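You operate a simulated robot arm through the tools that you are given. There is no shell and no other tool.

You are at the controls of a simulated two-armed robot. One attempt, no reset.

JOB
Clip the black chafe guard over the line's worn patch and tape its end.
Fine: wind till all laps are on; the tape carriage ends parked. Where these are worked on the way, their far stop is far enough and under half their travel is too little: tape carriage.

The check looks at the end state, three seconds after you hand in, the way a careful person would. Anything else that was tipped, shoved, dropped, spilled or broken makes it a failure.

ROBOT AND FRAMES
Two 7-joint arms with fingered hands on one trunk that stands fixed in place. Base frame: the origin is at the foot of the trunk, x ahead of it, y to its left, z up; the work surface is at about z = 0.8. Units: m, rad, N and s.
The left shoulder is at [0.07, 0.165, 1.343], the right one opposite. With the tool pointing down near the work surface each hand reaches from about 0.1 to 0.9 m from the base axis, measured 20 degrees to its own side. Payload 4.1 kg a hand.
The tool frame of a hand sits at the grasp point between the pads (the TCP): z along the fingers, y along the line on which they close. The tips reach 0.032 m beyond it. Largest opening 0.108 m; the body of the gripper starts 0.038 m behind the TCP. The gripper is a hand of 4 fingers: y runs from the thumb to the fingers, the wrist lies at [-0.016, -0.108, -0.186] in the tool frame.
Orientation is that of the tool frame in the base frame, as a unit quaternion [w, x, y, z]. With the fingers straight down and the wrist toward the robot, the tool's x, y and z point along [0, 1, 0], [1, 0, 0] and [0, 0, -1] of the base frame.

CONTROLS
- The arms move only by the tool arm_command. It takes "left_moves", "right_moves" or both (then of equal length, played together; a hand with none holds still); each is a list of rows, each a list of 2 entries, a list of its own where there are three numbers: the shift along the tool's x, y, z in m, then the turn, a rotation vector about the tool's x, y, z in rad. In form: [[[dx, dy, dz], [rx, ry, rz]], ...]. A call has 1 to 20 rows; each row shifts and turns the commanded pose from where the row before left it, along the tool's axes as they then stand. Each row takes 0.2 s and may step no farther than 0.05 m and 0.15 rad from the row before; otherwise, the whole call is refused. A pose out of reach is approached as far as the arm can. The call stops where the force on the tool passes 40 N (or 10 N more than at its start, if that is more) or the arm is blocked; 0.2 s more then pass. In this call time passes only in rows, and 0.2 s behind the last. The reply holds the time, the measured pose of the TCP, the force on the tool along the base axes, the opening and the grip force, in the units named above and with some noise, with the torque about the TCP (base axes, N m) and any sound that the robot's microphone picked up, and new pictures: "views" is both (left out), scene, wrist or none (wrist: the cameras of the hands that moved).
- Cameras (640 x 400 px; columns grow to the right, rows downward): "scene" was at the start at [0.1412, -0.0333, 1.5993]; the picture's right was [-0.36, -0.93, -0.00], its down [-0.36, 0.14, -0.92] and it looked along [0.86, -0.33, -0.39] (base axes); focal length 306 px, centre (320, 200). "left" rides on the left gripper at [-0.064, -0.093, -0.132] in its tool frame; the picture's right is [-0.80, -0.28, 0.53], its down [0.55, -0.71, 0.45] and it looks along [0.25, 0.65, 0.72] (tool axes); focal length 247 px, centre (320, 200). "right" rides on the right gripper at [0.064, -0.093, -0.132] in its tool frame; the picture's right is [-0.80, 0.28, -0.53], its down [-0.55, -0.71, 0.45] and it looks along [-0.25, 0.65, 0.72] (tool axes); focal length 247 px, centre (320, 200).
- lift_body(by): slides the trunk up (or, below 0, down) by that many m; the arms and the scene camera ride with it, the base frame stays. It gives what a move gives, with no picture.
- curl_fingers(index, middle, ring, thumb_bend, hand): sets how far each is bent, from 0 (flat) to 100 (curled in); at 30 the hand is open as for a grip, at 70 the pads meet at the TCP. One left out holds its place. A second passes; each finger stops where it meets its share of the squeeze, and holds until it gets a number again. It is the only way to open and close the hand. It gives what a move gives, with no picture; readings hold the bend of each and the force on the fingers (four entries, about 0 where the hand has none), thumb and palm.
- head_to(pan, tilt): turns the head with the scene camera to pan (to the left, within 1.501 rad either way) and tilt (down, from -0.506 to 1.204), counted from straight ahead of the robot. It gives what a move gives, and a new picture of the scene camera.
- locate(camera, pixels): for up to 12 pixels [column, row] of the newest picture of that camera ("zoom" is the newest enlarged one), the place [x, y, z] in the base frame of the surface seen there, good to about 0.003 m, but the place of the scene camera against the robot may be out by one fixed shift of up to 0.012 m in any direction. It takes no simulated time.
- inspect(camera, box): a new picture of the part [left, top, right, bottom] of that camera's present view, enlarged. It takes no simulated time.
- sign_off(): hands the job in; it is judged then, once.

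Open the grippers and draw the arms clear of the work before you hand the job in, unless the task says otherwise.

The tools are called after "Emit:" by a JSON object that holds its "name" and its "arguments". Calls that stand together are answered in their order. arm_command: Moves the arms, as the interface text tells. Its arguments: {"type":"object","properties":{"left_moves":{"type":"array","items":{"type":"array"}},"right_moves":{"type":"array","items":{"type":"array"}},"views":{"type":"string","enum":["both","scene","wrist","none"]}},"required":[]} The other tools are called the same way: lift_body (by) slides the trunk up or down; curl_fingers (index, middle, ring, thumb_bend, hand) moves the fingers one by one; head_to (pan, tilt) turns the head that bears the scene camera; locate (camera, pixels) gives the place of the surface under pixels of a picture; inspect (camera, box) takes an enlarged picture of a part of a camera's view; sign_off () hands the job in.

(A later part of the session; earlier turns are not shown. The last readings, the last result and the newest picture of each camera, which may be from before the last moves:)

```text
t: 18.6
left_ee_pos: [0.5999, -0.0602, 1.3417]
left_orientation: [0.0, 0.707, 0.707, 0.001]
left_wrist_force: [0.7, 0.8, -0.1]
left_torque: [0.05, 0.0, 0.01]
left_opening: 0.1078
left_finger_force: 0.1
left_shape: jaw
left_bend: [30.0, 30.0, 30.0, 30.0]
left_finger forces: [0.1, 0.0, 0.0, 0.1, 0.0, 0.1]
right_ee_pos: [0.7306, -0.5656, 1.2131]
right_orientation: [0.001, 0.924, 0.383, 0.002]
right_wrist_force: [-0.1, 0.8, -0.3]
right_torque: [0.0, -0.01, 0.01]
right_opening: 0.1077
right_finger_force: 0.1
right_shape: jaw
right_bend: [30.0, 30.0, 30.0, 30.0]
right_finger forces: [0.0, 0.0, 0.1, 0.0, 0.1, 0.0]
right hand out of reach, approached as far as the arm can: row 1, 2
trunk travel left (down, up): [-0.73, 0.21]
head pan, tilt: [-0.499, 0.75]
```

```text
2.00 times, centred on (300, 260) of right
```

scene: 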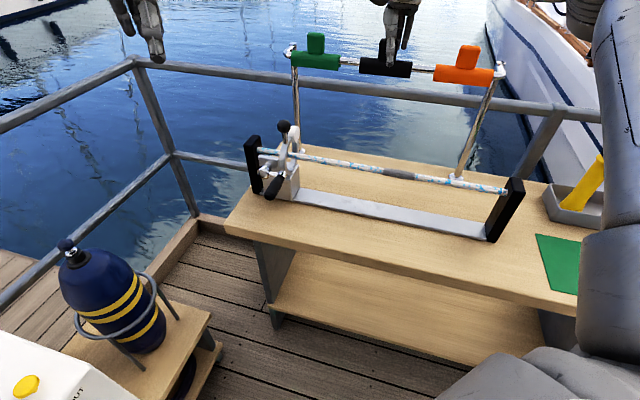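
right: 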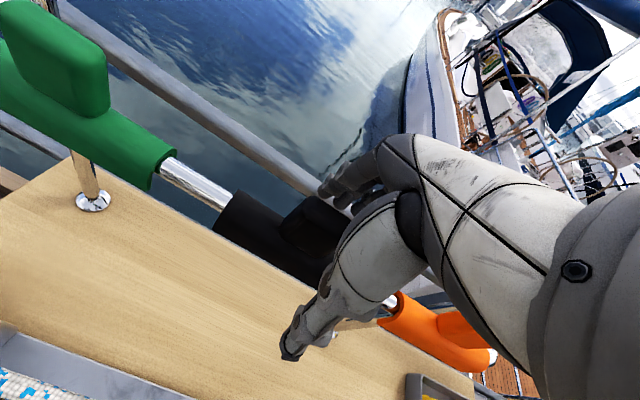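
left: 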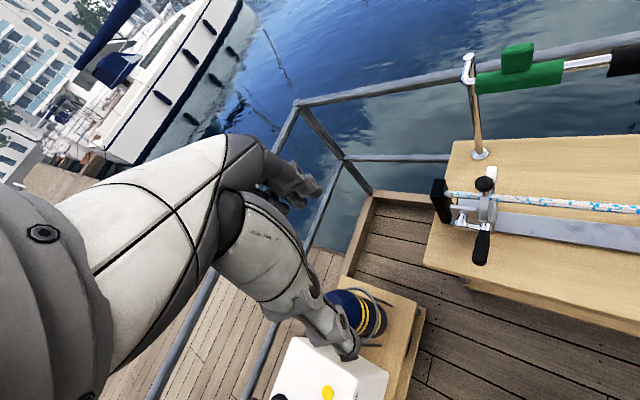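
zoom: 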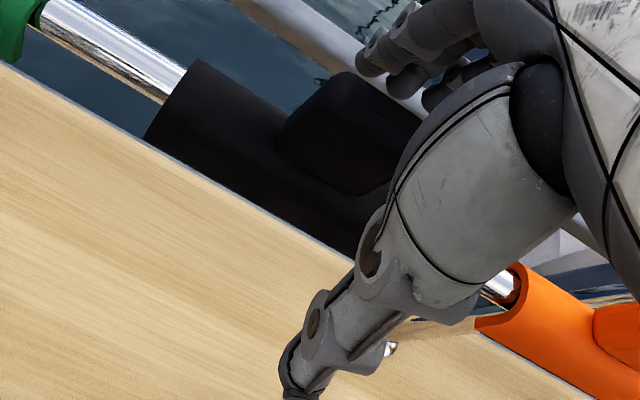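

At full yaw the hand backs off to s≈0.117, n≈0.917, about 12 mm off. Lowering the trunk has helped each time, so I'll raise the hand 6 cm and drop the trunk 6 cm, then realign.

Emit:
{"name": "arm_command", "arguments": {"right_moves": [[[0, 0, -0.03], [0, 0, 0]], [[0, 0, -0.03], [0, 0, 0]]], "views": "none"}}

Emit:
{"name": "lift_body", "arguments": {"by": -0.05}}

Emit:
{"name": "arm_command", "arguments": {"right_moves": [[[0.005, 0.006, 0], [0, 0, 0]], [[0.006, 0.006, 0], [0, 0, 0]]], "views": "wrist"}}

```text
t: 19.2
left_ee_pos: [0.5992, -0.0591, 1.3428]
left_orientation: [0.001, 0.707, 0.707, 0.0]
left_wrist_force: [0.3, 0.8, 0.2]
left_torque: [-0.02, -0.03, -0.02]
left_opening: 0.1075
left_finger_force: 0.1
left_shape: jaw
left_bend: [30.0, 30.0, 30.0, 30.0]
left_finger forces: [0.0, 0.1, 0.1, 0.0, 0.0, 0.0]
right_ee_pos: [0.7273, -0.5636, 1.2725]
right_orientation: [0.001, 0.924, 0.383, 0.002]
right_wrist_force: [-0.9, -0.3, -0.5]
right_torque: [0.01, 0.02, 0.02]
right_opening: 0.1079
right_finger_force: 0.0
right_shape: jaw
right_bend: [30.0, 30.0, 30.0, 30.0]
right_finger forces: [0.1, 0.0, 0.1, 0.0, 0.0, 0.0]
right hand out of reach, approached as far as the arm can: row 2
trunk travel left (down, up): [-0.73, 0.21]
head pan, tilt: [-0.499, 0.75]
```

```text
t: 20.1
left_ee_pos: [0.599, -0.0613, 1.2919]
left_orientation: [0.001, 0.708, 0.707, 0.0]
left_wrist_force: [-0.4, 0.7, 0.3]
left_torque: [-0.02, 0.0, -0.01]
left_opening: 0.1076
left_finger_force: 0.1
left_shape: jaw
left_bend: [30.0, 30.0, 30.0, 30.0]
left_finger forces: [0.0, 0.1, 0.0, 0.0, 0.0, 0.0]
right_ee_pos: [0.7277, -0.5656, 1.2234]
right_orientation: [0.001, 0.923, 0.384, 0.002]
right_wrist_force: [0.1, 0.0, 0.5]
right_torque: [-0.01, -0.01, -0.01]
right_opening: 0.1079
right_finger_force: 0.1
right_shape: jaw
right_bend: [30.0, 30.0, 30.0, 30.0]
right_finger forces: [0.1, 0.0, 0.0, 0.1, 0.0, 0.0]
trunk travel left (down, up): [-0.68, 0.26]
head pan, tilt: [-0.499, 0.75]
```

```text
t: 20.7
left_ee_pos: [0.5987, -0.0595, 1.2923]
left_orientation: [0.0, 0.708, 0.706, 0.0]
left_wrist_force: [-0.2, 0.0, 0.5]
left_torque: [0.0, 0.0, -0.02]
left_opening: 0.1078
left_finger_force: 0.0
left_shape: jaw
left_bend: [30.0, 30.0, 30.0, 30.0]
left_finger forces: [0.1, 0.0, 0.1, 0.0, 0.0, 0.0]
right_ee_pos: [0.7271, -0.5641, 1.223]
right_orientation: [0.001, 0.923, 0.384, 0.002]
right_wrist_force: [0.2, -0.7, 0.1]
right_torque: [0.0, 0.0, -0.05]
right_opening: 0.1078
right_finger_force: 0.0
right_shape: jaw
right_bend: [30.0, 30.0, 30.0, 30.0]
right_finger forces: [0.0, 0.0, 0.0, 0.0, 0.0, 0.0]
right hand out of reach, approached as far as the arm can: row 1, 2
trunk travel left (down, up): [-0.68, 0.26]
head pan, tilt: [-0.499, 0.75]
```

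right: 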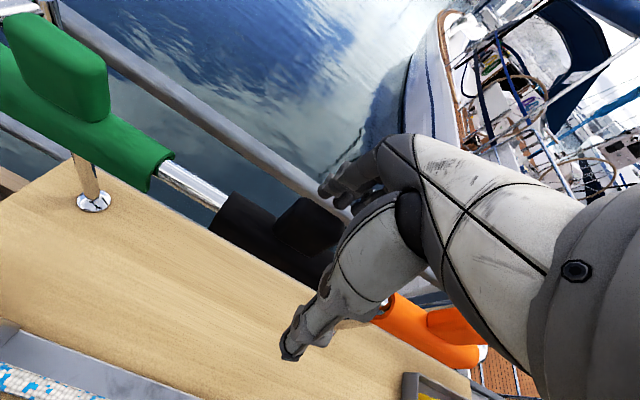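

Still limited at (0.727,-0.564,1.223) with full yaw. I'll test a small outward tilt at this trunk height and push toward the tab centre.

Emit:
{"name": "arm_command", "arguments": {"right_moves": [[[0, 0, 0], [-0.1, 0, 0]], [[0.005, 0.006, 0], [0, 0, 0]], [[0.006, 0.006, 0], [0, 0, 0]]], "views": "none"}}

```text
t: 21.5
left_ee_pos: [0.6002, -0.062, 1.292]
left_orientation: [0.0, 0.707, 0.707, 0.0]
left_wrist_force: [-0.1, -0.3, 0.2]
left_torque: [0.02, 0.03, 0.04]
left_opening: 0.1079
left_finger_force: 0.0
left_shape: jaw
left_bend: [30.0, 30.0, 30.0, 30.0]
left_finger forces: [0.0, 0.1, 0.1, 0.1, 0.2, 0.0]
right_ee_pos: [0.7426, -0.5664, 1.2221]
right_orientation: [0.048, 0.922, 0.384, 0.022]
right_wrist_force: [-0.9, 0.0, 0.5]
right_torque: [0.02, 0.03, -0.01]
right_opening: 0.1079
right_finger_force: 0.0
right_shape: jaw
right_bend: [30.0, 30.0, 30.0, 30.0]
right_finger forces: [0.1, 0.0, 0.1, 0.1, 0.0, 0.0]
trunk travel left (down, up): [-0.68, 0.26]
head pan, tilt: [-0.499, 0.75]
```

With the 0.1 rad tilt it now reaches (0.7426,-0.5664,1.222) with no warning. A last small move centres on the tab and sets the depth at z≈1.212.

Emit:
{"name": "arm_command", "arguments": {"right_moves": [[[0.003, 0.0025, 0.0103], [0, 0, 0]]], "views": "wrist"}}

Emit:
{"name": "head_to", "arguments": {"pan": -0.6, "tilt": 0.45}}

Emit:
{"name": "inspect", "arguments": {"camera": "scene", "box": [260, 80, 420, 180]}}

```text
t: 21.9
left_ee_pos: [0.5988, -0.0607, 1.2915]
left_orientation: [-0.001, 0.707, 0.707, 0.0]
left_wrist_force: [-0.4, -0.3, -0.5]
left_torque: [0.03, -0.01, -0.01]
left_opening: 0.1077
left_finger_force: 0.0
left_shape: jaw
left_bend: [30.0, 30.0, 30.0, 30.0]
left_finger forces: [0.0, 0.0, 0.0, 0.0, 0.1, 0.0]
right_ee_pos: [0.7444, -0.5651, 1.2118]
right_orientation: [0.048, 0.922, 0.383, 0.022]
right_wrist_force: [0.6, -0.4, -0.4]
right_torque: [0.0, 0.0, 0.02]
right_opening: 0.1077
right_finger_force: 0.1
right_shape: jaw
right_bend: [30.0, 30.0, 30.0, 30.0]
right_finger forces: [0.1, 0.0, 0.0, 0.0, 0.0, 0.1]
right hand out of reach, approached as far as the arm can: row 1
trunk travel left (down, up): [-0.68, 0.26]
head pan, tilt: [-0.499, 0.75]
```

right: 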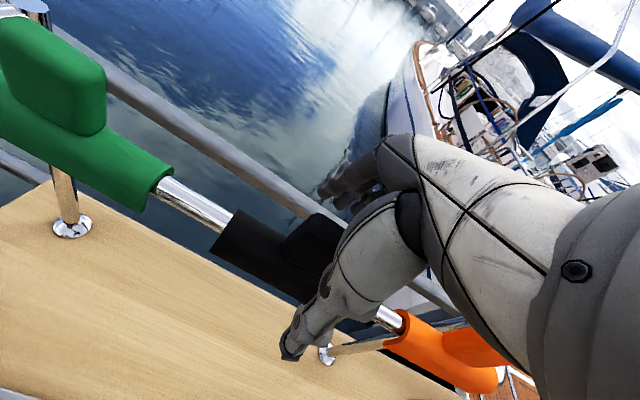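

```text
t: 22.7
left_ee_pos: [0.5986, -0.0605, 1.2925]
left_orientation: [0.0, 0.707, 0.707, 0.0]
left_wrist_force: [-1.0, 0.0, 0.2]
left_torque: [0.01, -0.02, 0.02]
left_opening: 0.1076
left_finger_force: 0.0
left_shape: jaw
left_bend: [30.0, 30.0, 30.0, 30.0]
left_finger forces: [0.0, 0.0, 0.0, 0.0, 0.0, 0.1]
right_ee_pos: [0.7433, -0.5657, 1.2143]
right_orientation: [0.048, 0.922, 0.383, 0.022]
right_wrist_force: [-0.5, -0.5, -0.4]
right_torque: [0.01, 0.03, -0.02]
right_opening: 0.108
right_finger_force: 0.1
right_shape: jaw
right_bend: [30.0, 30.0, 30.0, 30.0]
right_finger forces: [0.1, 0.0, 0.0, 0.0, 0.1, 0.0]
trunk travel left (down, up): [-0.68, 0.26]
head pan, tilt: [-0.6, 0.45]
```

scene: 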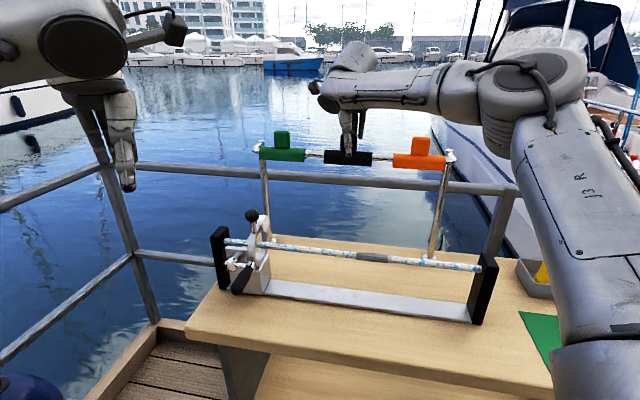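

```text
4.00 times, centred on (340, 130) of scene
```

zoom: 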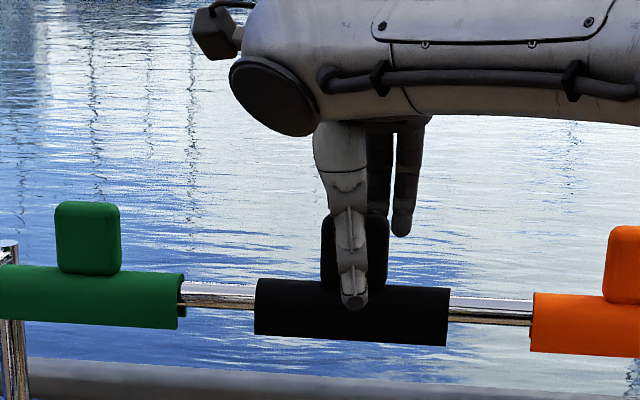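

Thumb is in front of the tab and the fingers behind; from the zoom, index and middle line up with the tab while the ring finger lies right of it. I'll nudge 6 mm along +s so thumb, index and middle all bear on the tab.

Emit:
{"name": "arm_command", "arguments": {"right_moves": [[[0.006, 0, 0], [0, 0, 0]]], "views": "none"}}

Emit:
{"name": "inspect", "arguments": {"camera": "scene", "box": [290, 100, 390, 170]}}

```text
t: 23.1
left_ee_pos: [0.6001, -0.0602, 1.2906]
left_orientation: [0.0, 0.707, 0.707, 0.0]
left_wrist_force: [0.0, 0.0, 0.1]
left_torque: [-0.01, -0.03, -0.06]
left_opening: 0.1077
left_finger_force: 0.0
left_shape: jaw
left_bend: [30.0, 30.0, 30.0, 30.0]
left_finger forces: [0.0, 0.0, 0.0, 0.1, 0.1, 0.0]
right_ee_pos: [0.7439, -0.5611, 1.2122]
right_orientation: [0.048, 0.922, 0.384, 0.021]
right_wrist_force: [-0.3, -0.4, 0.2]
right_torque: [-0.04, 0.01, 0.01]
right_opening: 0.1077
right_finger_force: 0.2
right_shape: jaw
right_bend: [30.0, 30.0, 30.0, 30.0]
right_finger forces: [0.0, 0.1, 0.1, 0.0, 0.1, 0.0]
right hand out of reach, approached as far as the arm can: row 1
trunk travel left (down, up): [-0.68, 0.26]
head pan, tilt: [-0.6, 0.45]
```

```text
5.71 times, centred on (340, 135) of scene
```

zoom: 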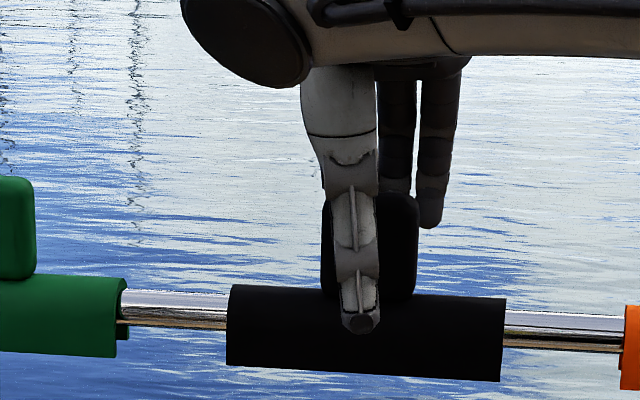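

Thumb, (hidden) index and middle now line up with the tab; ring is beside it. I'll close thumb, index and middle in a first step and read the forces.

Emit:
{"name": "curl_fingers", "arguments": {"hand": "right", "index": 60, "middle": 60, "thumb_bend": 60}}

Emit:
{"name": "inspect", "arguments": {"camera": "right", "box": [200, 160, 400, 360]}}

Emit:
{"name": "inspect", "arguments": {"camera": "scene", "box": [290, 100, 390, 170]}}

```text
t: 24.1
left_ee_pos: [0.5999, -0.0607, 1.2932]
left_orientation: [0.0, 0.707, 0.707, 0.0]
left_wrist_force: [0.7, -0.8, 0.3]
left_torque: [-0.01, 0.02, 0.02]
left_opening: 0.1074
left_finger_force: 0.0
left_shape: jaw
left_bend: [30.0, 30.0, 30.0, 30.0]
left_finger forces: [0.0, 0.1, 0.0, 0.0, 0.0, 0.0]
right_ee_pos: [0.7436, -0.5612, 1.2128]
right_orientation: [0.048, 0.922, 0.383, 0.022]
right_wrist_force: [-0.1, 0.5, 0.7]
right_torque: [0.01, -0.02, -0.01]
right_opening: 0.0294
right_finger_force: 0.1
right_shape: fingers
right_bend: [60.0, 60.0, 30.0, 60.0]
right_finger forces: [0.0, 0.0, 0.1, 0.0, 0.1, 0.0]
trunk travel left (down, up): [-0.68, 0.26]
head pan, tilt: [-0.6, 0.45]
```

```text
2.00 times, centred on (300, 260) of right
```

zoom: 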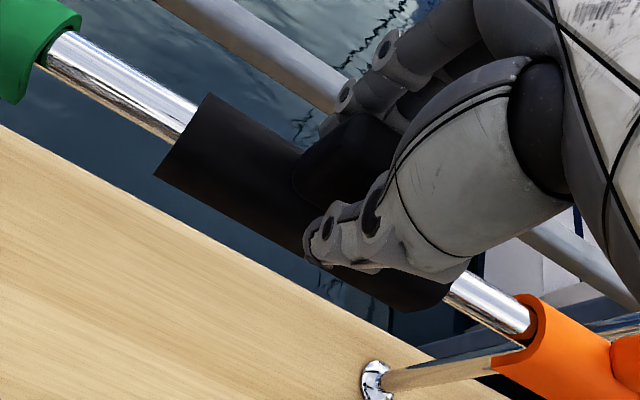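

```text
5.71 times, centred on (340, 135) of scene
```

zoom: 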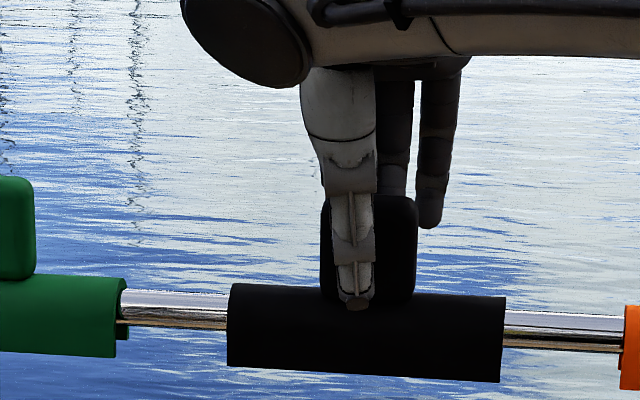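

At bend 60 the opening is 29 mm and still untouched. I'll close to 85 so the pads squeeze the tab.

Emit:
{"name": "curl_fingers", "arguments": {"hand": "right", "index": 85, "middle": 85, "thumb_bend": 85}}

Emit:
{"name": "inspect", "arguments": {"camera": "right", "box": [200, 160, 400, 360]}}

Emit:
{"name": "inspect", "arguments": {"camera": "scene", "box": [290, 100, 390, 170]}}

```text
t: 25.1
left_ee_pos: [0.6001, -0.0611, 1.292]
left_orientation: [0.0, 0.707, 0.707, 0.001]
left_wrist_force: [0.6, -0.2, 0.2]
left_torque: [0.03, 0.01, 0.01]
left_opening: 0.1079
left_finger_force: 0.0
left_shape: jaw
left_bend: [30.0, 30.0, 30.0, 30.0]
left_finger forces: [0.0, 0.0, 0.0, 0.0, 0.1, 0.0]
right_ee_pos: [0.7433, -0.5621, 1.2119]
right_orientation: [0.048, 0.922, 0.383, 0.021]
right_wrist_force: [-0.4, 1.0, -0.6]
right_torque: [0.02, 0.02, 0.02]
right_opening: 0.0188
right_finger_force: 22.7
right_shape: fingers
right_bend: [61.0, 62.0, 30.0, 70.0]
right_finger forces: [11.2, 10.8, 0.1, 0.0, 22.3, 0.0]
trunk travel left (down, up): [-0.68, 0.26]
head pan, tilt: [-0.6, 0.45]
```

```text
2.00 times, centred on (300, 260) of right
```

zoom: 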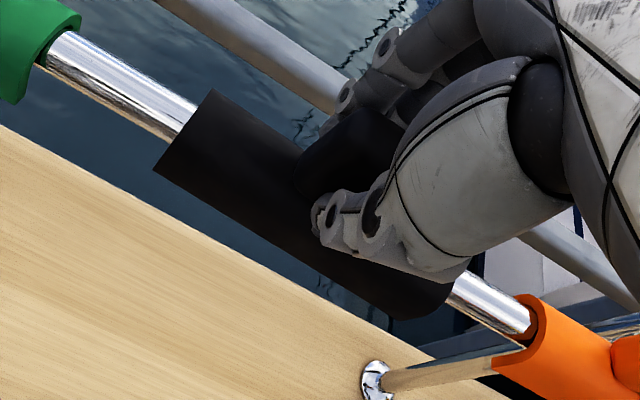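

```text
5.71 times, centred on (340, 135) of scene
```

zoom: 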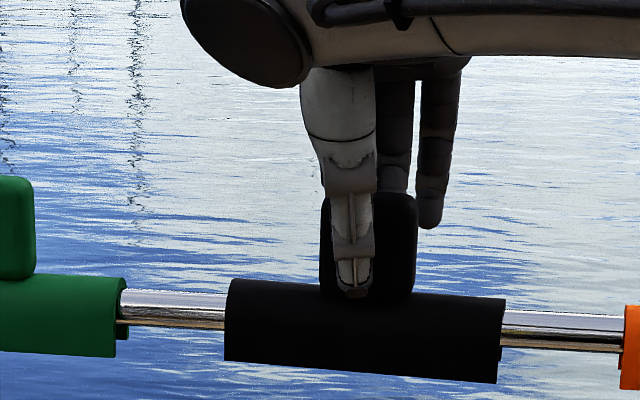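

Firm grip: thumb 22 N against index 11 N and middle 11 N, opening 19 mm. I'll pull the guard straight off the bar by raising the trunk 6 cm.

Emit:
{"name": "lift_body", "arguments": {"by": 0.06}}

Emit:
{"name": "inspect", "arguments": {"camera": "scene", "box": [240, 60, 480, 210]}}

Emit:
{"name": "inspect", "arguments": {"camera": "right", "box": [120, 160, 440, 360]}}

```text
t: 26.1
left_ee_pos: [0.6002, -0.0604, 1.3519]
left_orientation: [0.0, 0.707, 0.707, 0.001]
left_wrist_force: [0.0, 1.0, 1.1]
left_torque: [-0.02, -0.01, -0.01]
left_opening: 0.1078
left_finger_force: 0.1
left_shape: jaw
left_bend: [30.0, 30.0, 30.0, 30.0]
left_finger forces: [0.0, 0.0, 0.0, 0.0, 0.0, 0.0]
right_ee_pos: [0.7439, -0.5609, 1.2714]
right_orientation: [0.047, 0.922, 0.383, 0.022]
right_wrist_force: [1.4, -0.1, -1.8]
right_torque: [0.0, 0.04, -0.01]
right_opening: 0.0189
right_finger_force: 22.1
right_shape: fingers
right_bend: [60.0, 62.0, 30.0, 71.0]
right_finger forces: [11.5, 10.8, 0.0, 0.0, 22.4, 0.1]
trunk travel left (down, up): [-0.74, 0.2]
head pan, tilt: [-0.6, 0.45]
```

```text
2.67 times, centred on (360, 135) of scene
```

zoom: 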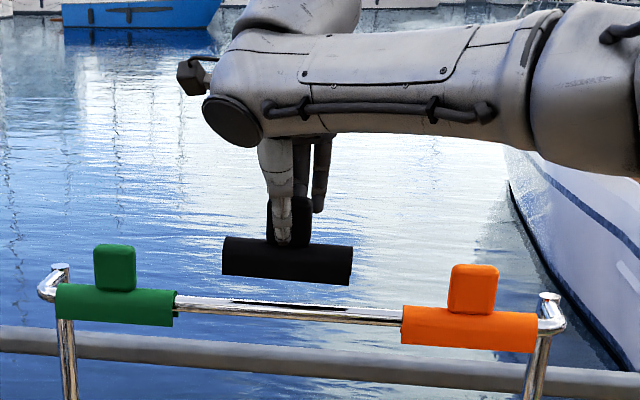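

```text
2.00 times, centred on (280, 260) of right
```

zoom: 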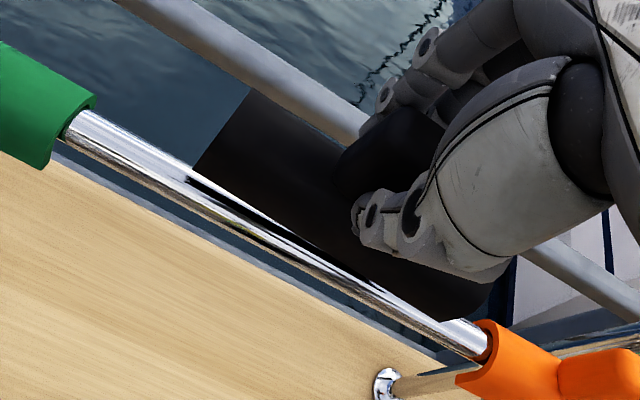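

The black guard is off the bar and held firmly (22 N). I'll carry it back toward the robot at this height to above the worn patch (s≈0.045, n≈0.764).

Emit:
{"name": "arm_command", "arguments": {"right_moves": [[[0, 0.002, -0.02], [0, 0, 0]], [[-0.02, -0.0395, -0.004], [0, 0, 0]], [[-0.0205, -0.0395, -0.004], [0, 0, 0]], [[-0.0205, -0.0395, -0.004], [0, 0, 0]], [[-0.0205, -0.0395, -0.004], [0, 0, 0]]], "views": "both"}}

```text
t: 27.3
left_ee_pos: [0.5972, -0.0615, 1.3531]
left_orientation: [0.001, 0.707, 0.707, 0.0]
left_wrist_force: [-0.5, 0.0, -0.1]
left_torque: [0.0, 0.02, 0.04]
left_opening: 0.1077
left_finger_force: 0.1
left_shape: jaw
left_bend: [30.0, 30.0, 30.0, 30.0]
left_finger forces: [0.0, 0.0, 0.0, 0.0, 0.1, 0.0]
right_ee_pos: [0.5724, -0.5066, 1.2915]
right_orientation: [0.048, 0.922, 0.383, 0.023]
right_wrist_force: [0.7, 0.1, -1.2]
right_torque: [0.04, -0.01, 0.01]
right_opening: 0.0187
right_finger_force: 22.4
right_shape: fingers
right_bend: [60.0, 62.0, 30.0, 71.0]
right_finger forces: [11.4, 10.9, 0.1, 0.0, 22.2, 0.0]
trunk travel left (down, up): [-0.74, 0.2]
head pan, tilt: [-0.6, 0.45]
```

scene: 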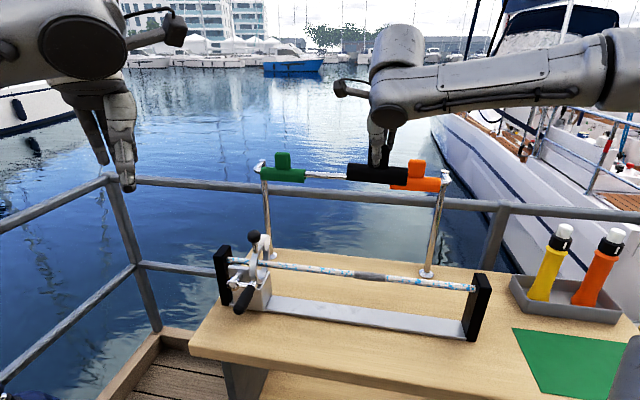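
right: 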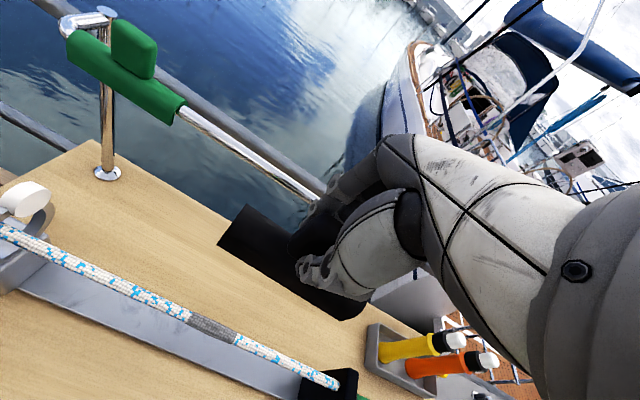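

The guard is above the bench at (0.572,-0.507,1.29). I'll zoom on the patch and on the held guard in the wrist view to measure both accurately.

Emit:
{"name": "inspect", "arguments": {"camera": "right", "box": [160, 290, 288, 370]}}

Emit:
{"name": "locate", "arguments": {"camera": "zoom", "pixels": [[145, 130], [150, 145], [155, 160], [250, 170], [260, 190], [265, 205], [340, 215], [350, 235], [380, 232], [395, 252], [60, 100], [500, 300]]}}

Emit:
{"name": "inspect", "arguments": {"camera": "right", "box": [205, 190, 385, 330]}}

Emit:
{"name": "locate", "arguments": {"camera": "right", "pixels": [[246, 210], [235, 224], [223, 241], [285, 262], [270, 255], [358, 302], [345, 316], [335, 314], [300, 243], [265, 245]]}}

```text
5.00 times, centred on (224, 330) of right
```

zoom: 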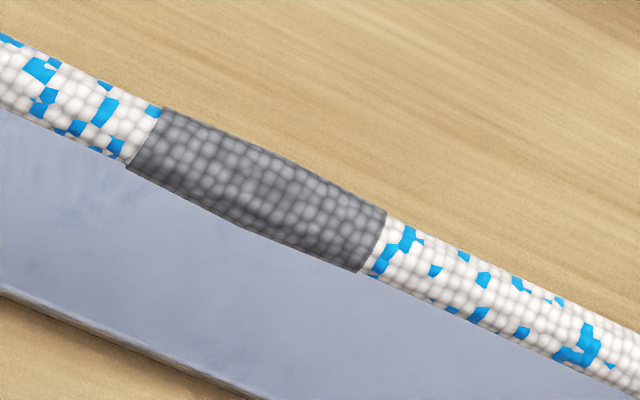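

```text
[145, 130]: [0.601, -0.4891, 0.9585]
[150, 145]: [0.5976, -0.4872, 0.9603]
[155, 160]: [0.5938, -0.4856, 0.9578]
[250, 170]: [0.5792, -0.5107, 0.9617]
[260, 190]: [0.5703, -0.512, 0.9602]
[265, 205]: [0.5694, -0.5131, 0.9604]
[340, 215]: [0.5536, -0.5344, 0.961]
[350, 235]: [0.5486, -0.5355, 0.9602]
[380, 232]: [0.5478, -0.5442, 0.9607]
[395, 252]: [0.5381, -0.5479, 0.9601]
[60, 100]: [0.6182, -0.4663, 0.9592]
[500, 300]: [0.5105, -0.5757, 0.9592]
```

```text
2.86 times, centred on (295, 260) of right
```

zoom: 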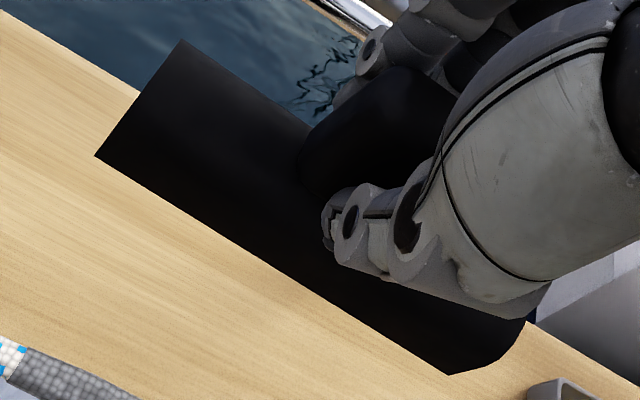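

```text
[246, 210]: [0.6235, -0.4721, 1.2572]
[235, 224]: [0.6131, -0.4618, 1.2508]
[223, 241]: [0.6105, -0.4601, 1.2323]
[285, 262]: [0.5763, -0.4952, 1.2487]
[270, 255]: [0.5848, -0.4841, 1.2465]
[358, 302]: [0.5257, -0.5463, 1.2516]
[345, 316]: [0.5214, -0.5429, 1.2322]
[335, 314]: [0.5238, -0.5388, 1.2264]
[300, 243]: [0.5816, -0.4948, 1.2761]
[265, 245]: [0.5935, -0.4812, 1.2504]
```

Measured: line centre at n≈0.7705, z≈0.951, patch s≈0.002–0.080; the guard spans s≈−0.018–0.109 and its bore lies about 10 mm out and 51 mm below the TCP. I'll lower it to hover about 15 mm above the line, centred on the patch.

Emit:
{"name": "arm_command", "arguments": {"right_moves": [[[-0.0035, -0.0025, 0], [0, 0, 0]], [[0, -0.0041, 0.0408], [0, 0, 0]], [[0, -0.0041, 0.0408], [0, 0, 0]], [[0, -0.0041, 0.0408], [0, 0, 0]], [[0, -0.0041, 0.0408], [0, 0, 0]], [[0, -0.0041, 0.0408], [0, 0, 0]], [[0, -0.0038, 0.038], [0, 0, 0]]], "views": "both"}}

Emit:
{"name": "head_to", "arguments": {"pan": -0.72, "tilt": 0.6}}

```text
t: 28.9
left_ee_pos: [0.5997, -0.0623, 1.3504]
left_orientation: [0.0, 0.707, 0.707, -0.001]
left_wrist_force: [-0.3, -0.3, 0.2]
left_torque: [-0.01, 0.01, 0.01]
left_opening: 0.1074
left_finger_force: 0.0
left_shape: jaw
left_bend: [30.0, 30.0, 30.0, 30.0]
left_finger forces: [0.0, 0.0, 0.0, 0.0, 0.1, 0.0]
right_ee_pos: [0.5714, -0.5085, 1.046]
right_orientation: [0.047, 0.922, 0.383, 0.021]
right_wrist_force: [-0.3, 0.7, -1.5]
right_torque: [-0.01, 0.08, -0.01]
right_opening: 0.0186
right_finger_force: 21.5
right_shape: fingers
right_bend: [60.0, 62.0, 30.0, 71.0]
right_finger forces: [11.3, 10.6, 0.0, 0.0, 21.9, 0.0]
trunk travel left (down, up): [-0.74, 0.2]
head pan, tilt: [-0.6, 0.45]
```

scene: 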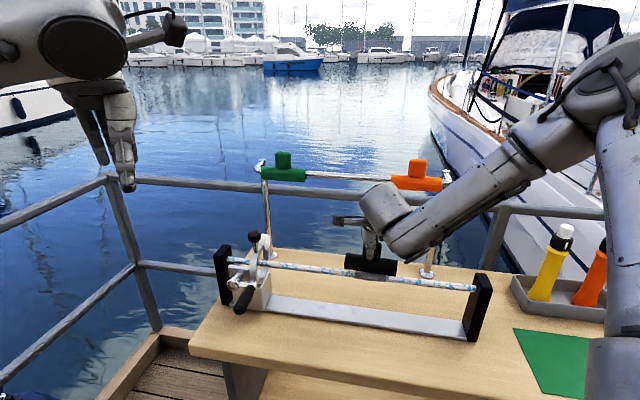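
right: 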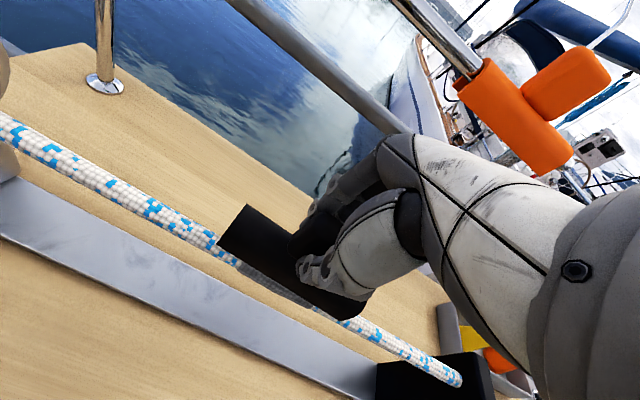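

```text
t: 29.6
left_ee_pos: [0.5995, -0.0615, 1.3524]
left_orientation: [0.0, 0.707, 0.707, 0.0]
left_wrist_force: [-0.3, 0.1, -0.1]
left_torque: [0.01, 0.04, -0.01]
left_opening: 0.1075
left_finger_force: 0.1
left_shape: jaw
left_bend: [30.0, 30.0, 30.0, 30.0]
left_finger forces: [0.0, 0.0, 0.0, 0.1, 0.1, 0.1]
right_ee_pos: [0.5716, -0.508, 1.0459]
right_orientation: [0.047, 0.922, 0.383, 0.022]
right_wrist_force: [0.2, 0.4, -0.7]
right_torque: [0.02, 0.0, 0.01]
right_opening: 0.0186
right_finger_force: 21.9
right_shape: fingers
right_bend: [60.0, 62.0, 30.0, 71.0]
right_finger forces: [11.4, 10.6, 0.0, 0.1, 21.8, 0.0]
trunk travel left (down, up): [-0.74, 0.2]
head pan, tilt: [-0.721, 0.6]
```

scene: 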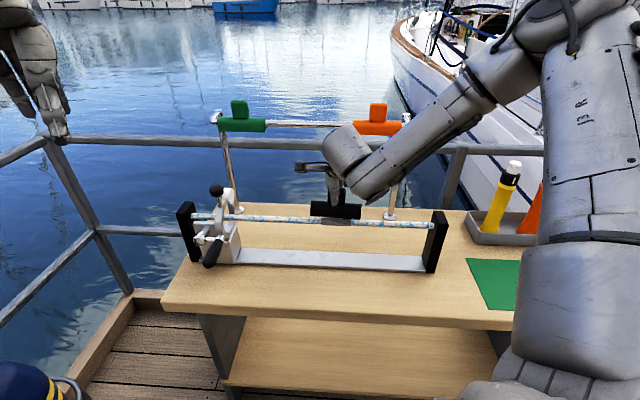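

Hovering at (0.5716,-0.508,1.046). I'll zoom both views to check the guard against the patch and the line.

Emit:
{"name": "inspect", "arguments": {"camera": "scene", "box": [280, 180, 408, 260]}}

Emit:
{"name": "inspect", "arguments": {"camera": "right", "box": [190, 190, 390, 340]}}

Emit:
{"name": "locate", "arguments": {"camera": "right", "pixels": [[245, 212], [234, 226], [224, 242], [360, 300], [347, 316], [280, 260], [200, 235], [205, 228], [222, 255], [370, 330], [390, 345], [312, 308]]}}

Emit:
{"name": "locate", "arguments": {"camera": "scene", "pixels": [[313, 210], [359, 213], [336, 214], [300, 217], [380, 222], [322, 219], [350, 222], [336, 221], [260, 216], [410, 224]]}}

```text
5.00 times, centred on (344, 220) of scene
```

zoom: 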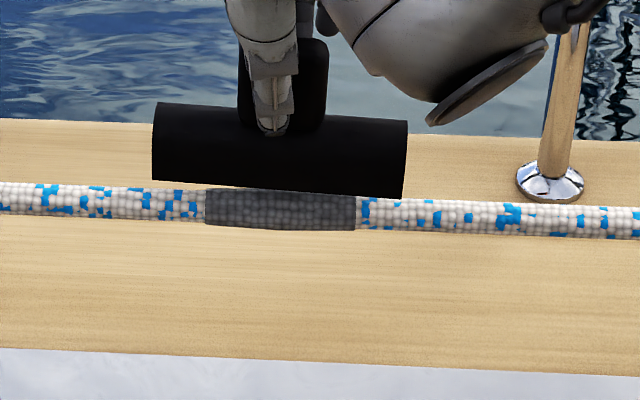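

```text
2.67 times, centred on (290, 265) of right
```

zoom: 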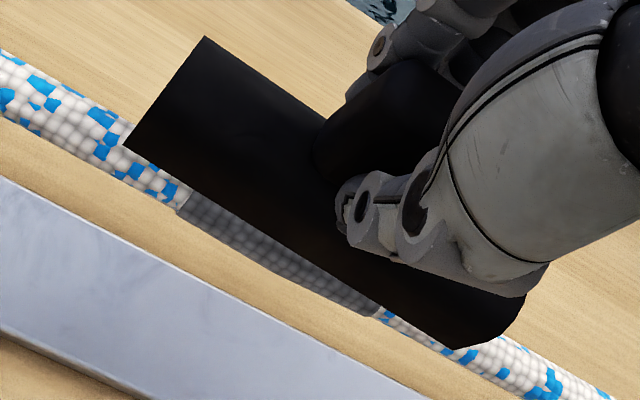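

```text
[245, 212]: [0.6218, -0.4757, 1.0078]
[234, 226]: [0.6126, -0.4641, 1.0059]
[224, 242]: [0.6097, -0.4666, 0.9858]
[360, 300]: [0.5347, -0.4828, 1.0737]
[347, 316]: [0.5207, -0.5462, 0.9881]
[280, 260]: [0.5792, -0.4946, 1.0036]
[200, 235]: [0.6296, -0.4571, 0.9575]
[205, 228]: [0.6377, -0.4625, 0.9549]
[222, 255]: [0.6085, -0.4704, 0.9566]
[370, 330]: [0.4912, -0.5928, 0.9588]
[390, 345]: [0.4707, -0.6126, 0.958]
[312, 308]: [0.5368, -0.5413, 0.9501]
```

```text
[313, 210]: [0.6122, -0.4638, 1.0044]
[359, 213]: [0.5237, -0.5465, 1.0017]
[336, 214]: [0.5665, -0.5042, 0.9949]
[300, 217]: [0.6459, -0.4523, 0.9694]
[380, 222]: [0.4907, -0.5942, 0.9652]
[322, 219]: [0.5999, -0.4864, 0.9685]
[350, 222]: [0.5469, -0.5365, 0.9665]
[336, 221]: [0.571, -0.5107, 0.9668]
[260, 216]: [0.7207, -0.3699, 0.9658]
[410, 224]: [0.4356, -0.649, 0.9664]
```

In the zoom the guard (152–407) and the patch (205–355) share the centre column 280, and the bore-to-line offset is within about 1 mm. I'll press straight down in small steps to snap it on.

Emit:
{"name": "arm_command", "arguments": {"right_moves": [[[0, -0.001, 0.01], [0, 0, 0]], [[0, -0.0008, 0.008], [0, 0, 0]], [[0, -0.0007, 0.007], [0, 0, 0]], [[0, -0.0005, 0.005], [0, 0, 0]], [[0, -0.0005, 0.005], [0, 0, 0]], [[0, -0.0005, 0.005], [0, 0, 0]], [[0, -0.0004, 0.004], [0, 0, 0]]], "views": "both"}}

Emit:
{"name": "inspect", "arguments": {"camera": "scene", "box": [280, 180, 408, 260]}}

```text
t: 31.2
left_ee_pos: [0.5986, -0.0618, 1.3529]
left_orientation: [-0.001, 0.707, 0.707, 0.001]
left_wrist_force: [0.2, -0.2, 1.0]
left_torque: [-0.05, 0.04, 0.0]
left_opening: 0.1073
left_finger_force: 0.1
left_shape: jaw
left_bend: [30.0, 30.0, 30.0, 30.0]
left_finger forces: [0.0, 0.0, 0.0, 0.0, 0.1, 0.1]
right_ee_pos: [0.5724, -0.5073, 1.0049]
right_orientation: [0.048, 0.922, 0.383, 0.022]
right_wrist_force: [0.2, -0.3, -0.7]
right_torque: [0.07, 0.01, 0.05]
right_opening: 0.0186
right_finger_force: 22.4
right_shape: fingers
right_bend: [60.0, 62.0, 30.0, 71.0]
right_finger forces: [10.9, 10.9, 0.0, 0.0, 22.2, 0.0]
trunk travel left (down, up): [-0.74, 0.2]
head pan, tilt: [-0.721, 0.6]
```

scene: 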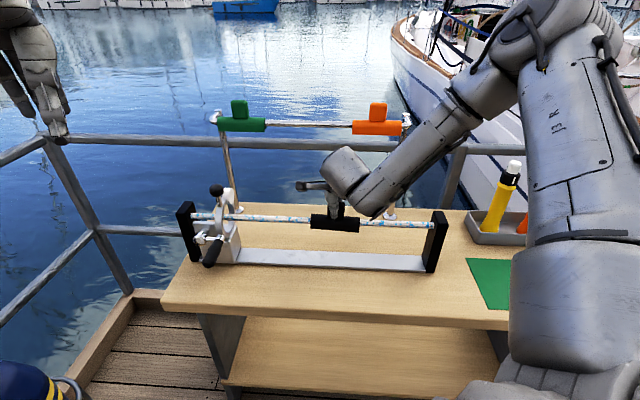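
right: 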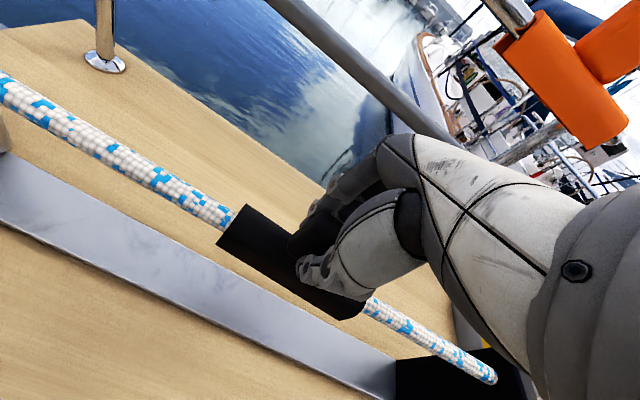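

```text
5.00 times, centred on (344, 220) of scene
```

zoom: 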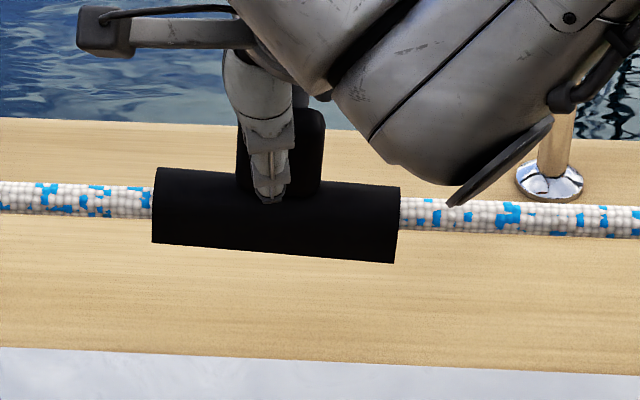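

The guard now covers the patch with the line running into both ends, with almost no residual force. I'll press a few millimetres further to be sure it is fully seated.

Emit:
{"name": "arm_command", "arguments": {"right_moves": [[[0, -0.0003, 0.003], [0, 0, 0]], [[0, -0.0002, 0.002], [0, 0, 0]], [[0, -0.0002, 0.002], [0, 0, 0]]], "views": "scene"}}

Emit:
{"name": "inspect", "arguments": {"camera": "scene", "box": [280, 180, 408, 260]}}

Emit:
{"name": "inspect", "arguments": {"camera": "right", "box": [190, 190, 390, 340]}}

```text
t: 32.0
left_ee_pos: [0.5978, -0.0608, 1.3529]
left_orientation: [0.001, 0.708, 0.707, 0.0]
left_wrist_force: [0.5, -0.9, 0.8]
left_torque: [0.03, 0.01, -0.02]
left_opening: 0.1076
left_finger_force: 0.2
left_shape: jaw
left_bend: [30.0, 30.0, 30.0, 30.0]
left_finger forces: [0.1, 0.0, 0.0, 0.0, 0.1, 0.1]
right_ee_pos: [0.5707, -0.5067, 1.0001]
right_orientation: [0.05, 0.922, 0.383, 0.024]
right_wrist_force: [0.0, -2.3, 13.6]
right_torque: [-0.13, -0.03, 0.04]
right_opening: 0.0185
right_finger_force: 24.5
right_shape: fingers
right_bend: [60.0, 61.0, 30.0, 72.0]
right_finger forces: [12.5, 12.4, 0.0, 0.0, 24.2, 0.1]
trunk travel left (down, up): [-0.74, 0.2]
head pan, tilt: [-0.721, 0.6]
```

scene: 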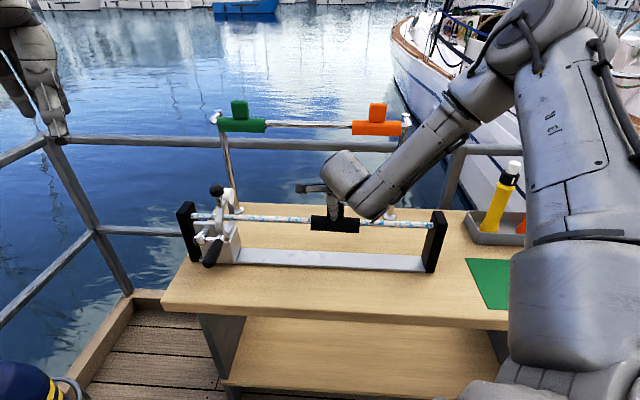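

```text
5.00 times, centred on (344, 220) of scene
```

zoom: 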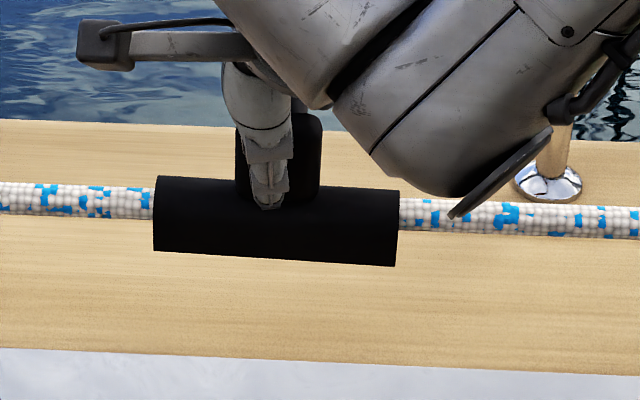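

```text
2.67 times, centred on (290, 265) of right
```

zoom: 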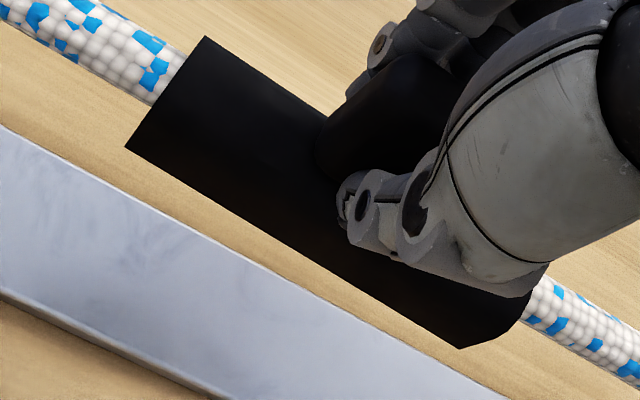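

Force is now 13.6 N upward at z=1.000, so something is bearing. I'll press a little more to tell a full seat from a not-yet-passed snap.

Emit:
{"name": "arm_command", "arguments": {"right_moves": [[[0, -0.0002, 0.002], [0, 0, 0]], [[0, -0.0002, 0.002], [0, 0, 0]]], "views": "none"}}

Emit:
{"name": "inspect", "arguments": {"camera": "scene", "box": [280, 180, 408, 260]}}

```text
t: 32.6
left_ee_pos: [0.5951, -0.0587, 1.3542]
left_orientation: [0.002, 0.707, 0.707, 0.001]
left_wrist_force: [-0.3, 0.7, -0.4]
left_torque: [-0.04, 0.0, 0.03]
left_opening: 0.1076
left_finger_force: 0.0
left_shape: jaw
left_bend: [30.0, 30.0, 30.0, 30.0]
left_finger forces: [0.0, 0.0, 0.0, 0.0, 0.0, 0.0]
right_ee_pos: [0.5696, -0.506, 0.9979]
right_orientation: [0.051, 0.922, 0.383, 0.024]
right_wrist_force: [0.8, -5.3, 30.8]
right_torque: [-0.37, -0.31, 0.07]
right_opening: 0.0183
right_finger_force: 26.7
right_shape: fingers
right_bend: [60.0, 60.0, 30.0, 74.0]
right_finger forces: [14.2, 14.9, 0.1, 0.1, 24.9, 0.0]
trunk travel left (down, up): [-0.74, 0.2]
head pan, tilt: [-0.721, 0.6]
```

```text
5.00 times, centred on (344, 220) of scene
```

zoom: 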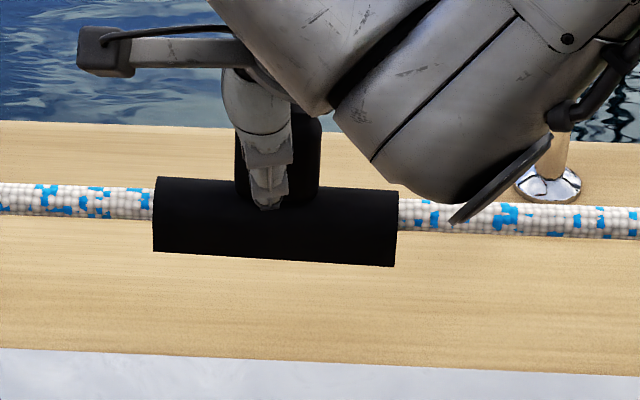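

Force rose to 31 N with no further movement of the guard, so it is bottomed on the line. I'll back off to relieve the load before releasing.

Emit:
{"name": "arm_command", "arguments": {"right_moves": [[[0, 0.0002, -0.002], [0, 0, 0]], [[0, 0.0003, -0.003], [0, 0, 0]]], "views": "none"}}

Emit:
{"name": "inspect", "arguments": {"camera": "scene", "box": [280, 180, 408, 260]}}

```text
t: 33.2
left_ee_pos: [0.5986, -0.0603, 1.3523]
left_orientation: [0.0, 0.707, 0.708, 0.0]
left_wrist_force: [-0.3, 0.2, 0.2]
left_torque: [0.01, -0.03, -0.02]
left_opening: 0.1075
left_finger_force: 0.0
left_shape: jaw
left_bend: [30.0, 30.0, 30.0, 30.0]
left_finger forces: [0.0, 0.0, 0.1, 0.1, 0.0, 0.0]
right_ee_pos: [0.5694, -0.5075, 0.9981]
right_orientation: [0.048, 0.923, 0.382, 0.022]
right_wrist_force: [3.0, -2.3, 15.1]
right_torque: [-0.22, -0.24, 0.03]
right_opening: 0.0182
right_finger_force: 24.9
right_shape: fingers
right_bend: [60.0, 60.0, 30.0, 74.0]
right_finger forces: [13.2, 13.5, 0.0, 0.0, 22.6, 0.0]
trunk travel left (down, up): [-0.74, 0.2]
head pan, tilt: [-0.721, 0.6]
```

```text
5.00 times, centred on (344, 220) of scene
```

zoom: 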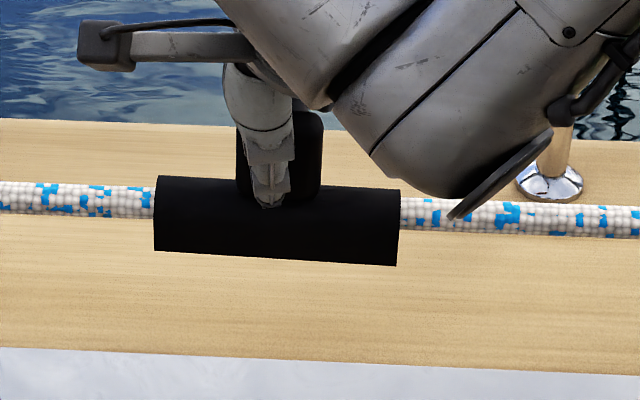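

Residual load is 15 N; I'll ease off another 3 mm and then open the fingers.

Emit:
{"name": "arm_command", "arguments": {"right_moves": [[[0, 0.0003, -0.003], [0, 0, 0]]], "views": "none"}}

Emit:
{"name": "curl_fingers", "arguments": {"hand": "right", "index": 55, "middle": 55, "thumb_bend": 58}}

Emit:
{"name": "inspect", "arguments": {"camera": "scene", "box": [280, 180, 408, 260]}}

```text
t: 33.6
left_ee_pos: [0.6014, -0.0602, 1.3518]
left_orientation: [0.0, 0.707, 0.707, 0.0]
left_wrist_force: [0.4, -0.7, -0.7]
left_torque: [-0.02, 0.02, -0.02]
left_opening: 0.1076
left_finger_force: 0.1
left_shape: jaw
left_bend: [30.0, 30.0, 30.0, 30.0]
left_finger forces: [0.0, 0.0, 0.1, 0.0, 0.1, 0.0]
right_ee_pos: [0.57, -0.5069, 0.9997]
right_orientation: [0.046, 0.922, 0.383, 0.02]
right_wrist_force: [1.6, 0.3, -0.8]
right_torque: [-0.06, -0.06, 0.1]
right_opening: 0.0186
right_finger_force: 22.3
right_shape: fingers
right_bend: [61.0, 60.0, 30.0, 73.0]
right_finger forces: [11.3, 11.3, 0.1, 0.0, 21.2, 0.1]
trunk travel left (down, up): [-0.74, 0.2]
head pan, tilt: [-0.721, 0.6]
```

```text
t: 34.6
left_ee_pos: [0.6001, -0.0609, 1.3519]
left_orientation: [-0.001, 0.707, 0.707, 0.0]
left_wrist_force: [-0.2, -0.6, -0.2]
left_torque: [0.0, -0.02, 0.0]
left_opening: 0.1075
left_finger_force: 0.1
left_shape: jaw
left_bend: [30.0, 30.0, 30.0, 30.0]
left_finger forces: [0.0, 0.0, 0.1, 0.0, 0.0, 0.1]
right_ee_pos: [0.5719, -0.5077, 1.0017]
right_orientation: [0.048, 0.922, 0.383, 0.022]
right_wrist_force: [0.6, 0.8, -0.4]
right_torque: [-0.02, 0.0, 0.01]
right_opening: 0.0391
right_finger_force: 0.1
right_shape: fingers
right_bend: [55.0, 55.0, 30.0, 57.0]
right_finger forces: [0.0, 0.0, 0.0, 0.0, 0.1, 0.0]
trunk travel left (down, up): [-0.74, 0.2]
head pan, tilt: [-0.721, 0.6]
```

```text
5.00 times, centred on (344, 220) of scene
```

zoom: 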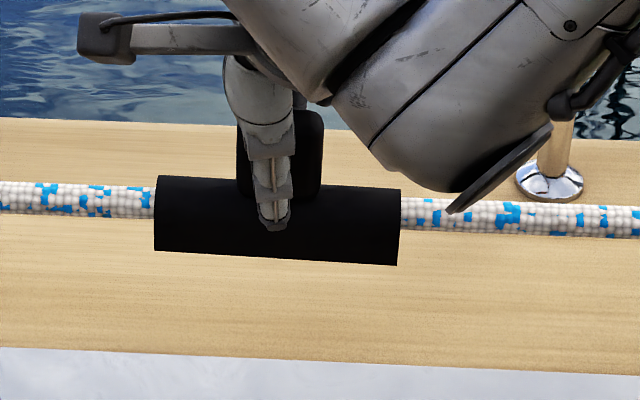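

Released and the guard stayed put (zoom span 155–400). I'll open fully and lift the hand clear straight up to inspect the seat.

Emit:
{"name": "curl_fingers", "arguments": {"hand": "right", "index": 30, "middle": 30, "ring": 30, "thumb_bend": 30}}

Emit:
{"name": "arm_command", "arguments": {"right_moves": [[[0, 0.004, -0.04], [0, 0, 0]], [[0, 0.004, -0.04], [0, 0, 0]], [[0, -0.04, -0.02], [0, 0, 0]], [[0, -0.045, -0.02], [0, 0, 0]]], "views": "both"}}

Emit:
{"name": "inspect", "arguments": {"camera": "scene", "box": [280, 180, 408, 260]}}

```text
t: 35.6
left_ee_pos: [0.5991, -0.0608, 1.352]
left_orientation: [0.0, 0.707, 0.707, 0.0]
left_wrist_force: [0.6, -0.5, -0.7]
left_torque: [-0.01, 0.0, 0.03]
left_opening: 0.1078
left_finger_force: 0.2
left_shape: jaw
left_bend: [30.0, 30.0, 30.0, 30.0]
left_finger forces: [0.0, 0.0, 0.1, 0.0, 0.0, 0.0]
right_ee_pos: [0.5712, -0.5079, 1.0013]
right_orientation: [0.047, 0.922, 0.384, 0.022]
right_wrist_force: [0.1, 0.1, -0.6]
right_torque: [0.0, -0.02, 0.0]
right_opening: 0.1083
right_finger_force: 0.1
right_shape: fingers
right_bend: [30.0, 30.0, 30.0, 30.0]
right_finger forces: [0.0, 0.0, 0.0, 0.0, 0.1, 0.0]
trunk travel left (down, up): [-0.74, 0.2]
head pan, tilt: [-0.721, 0.6]
```

```text
t: 36.6
left_ee_pos: [0.5979, -0.06, 1.3528]
left_orientation: [0.0, 0.707, 0.707, 0.001]
left_wrist_force: [-0.9, 0.8, 0.2]
left_torque: [0.0, -0.03, -0.03]
left_opening: 0.1076
left_finger_force: 0.0
left_shape: jaw
left_bend: [30.0, 30.0, 30.0, 30.0]
left_finger forces: [0.0, 0.0, 0.0, 0.1, 0.0, 0.1]
right_ee_pos: [0.5044, -0.4442, 1.1102]
right_orientation: [0.048, 0.922, 0.382, 0.023]
right_wrist_force: [0.4, -0.1, -0.3]
right_torque: [-0.03, -0.01, -0.04]
right_opening: 0.1083
right_finger_force: 0.0
right_shape: fingers
right_bend: [30.0, 30.0, 30.0, 30.0]
right_finger forces: [0.1, 0.0, 0.0, 0.0, 0.0, 0.0]
trunk travel left (down, up): [-0.74, 0.2]
head pan, tilt: [-0.721, 0.6]
```

scene: 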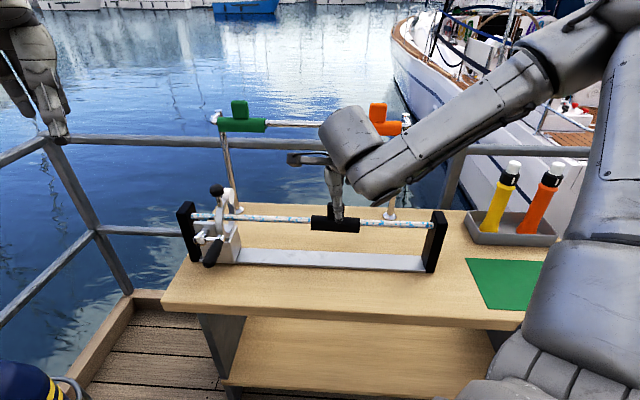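
right: 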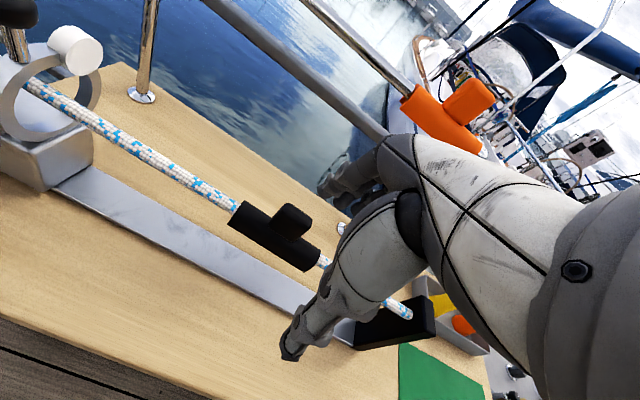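

```text
5.00 times, centred on (344, 220) of scene
```

zoom: 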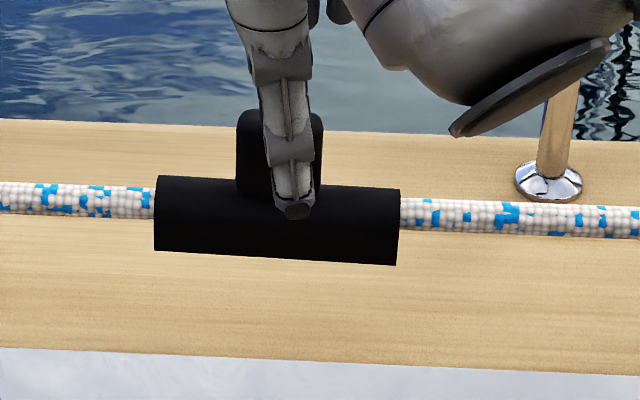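

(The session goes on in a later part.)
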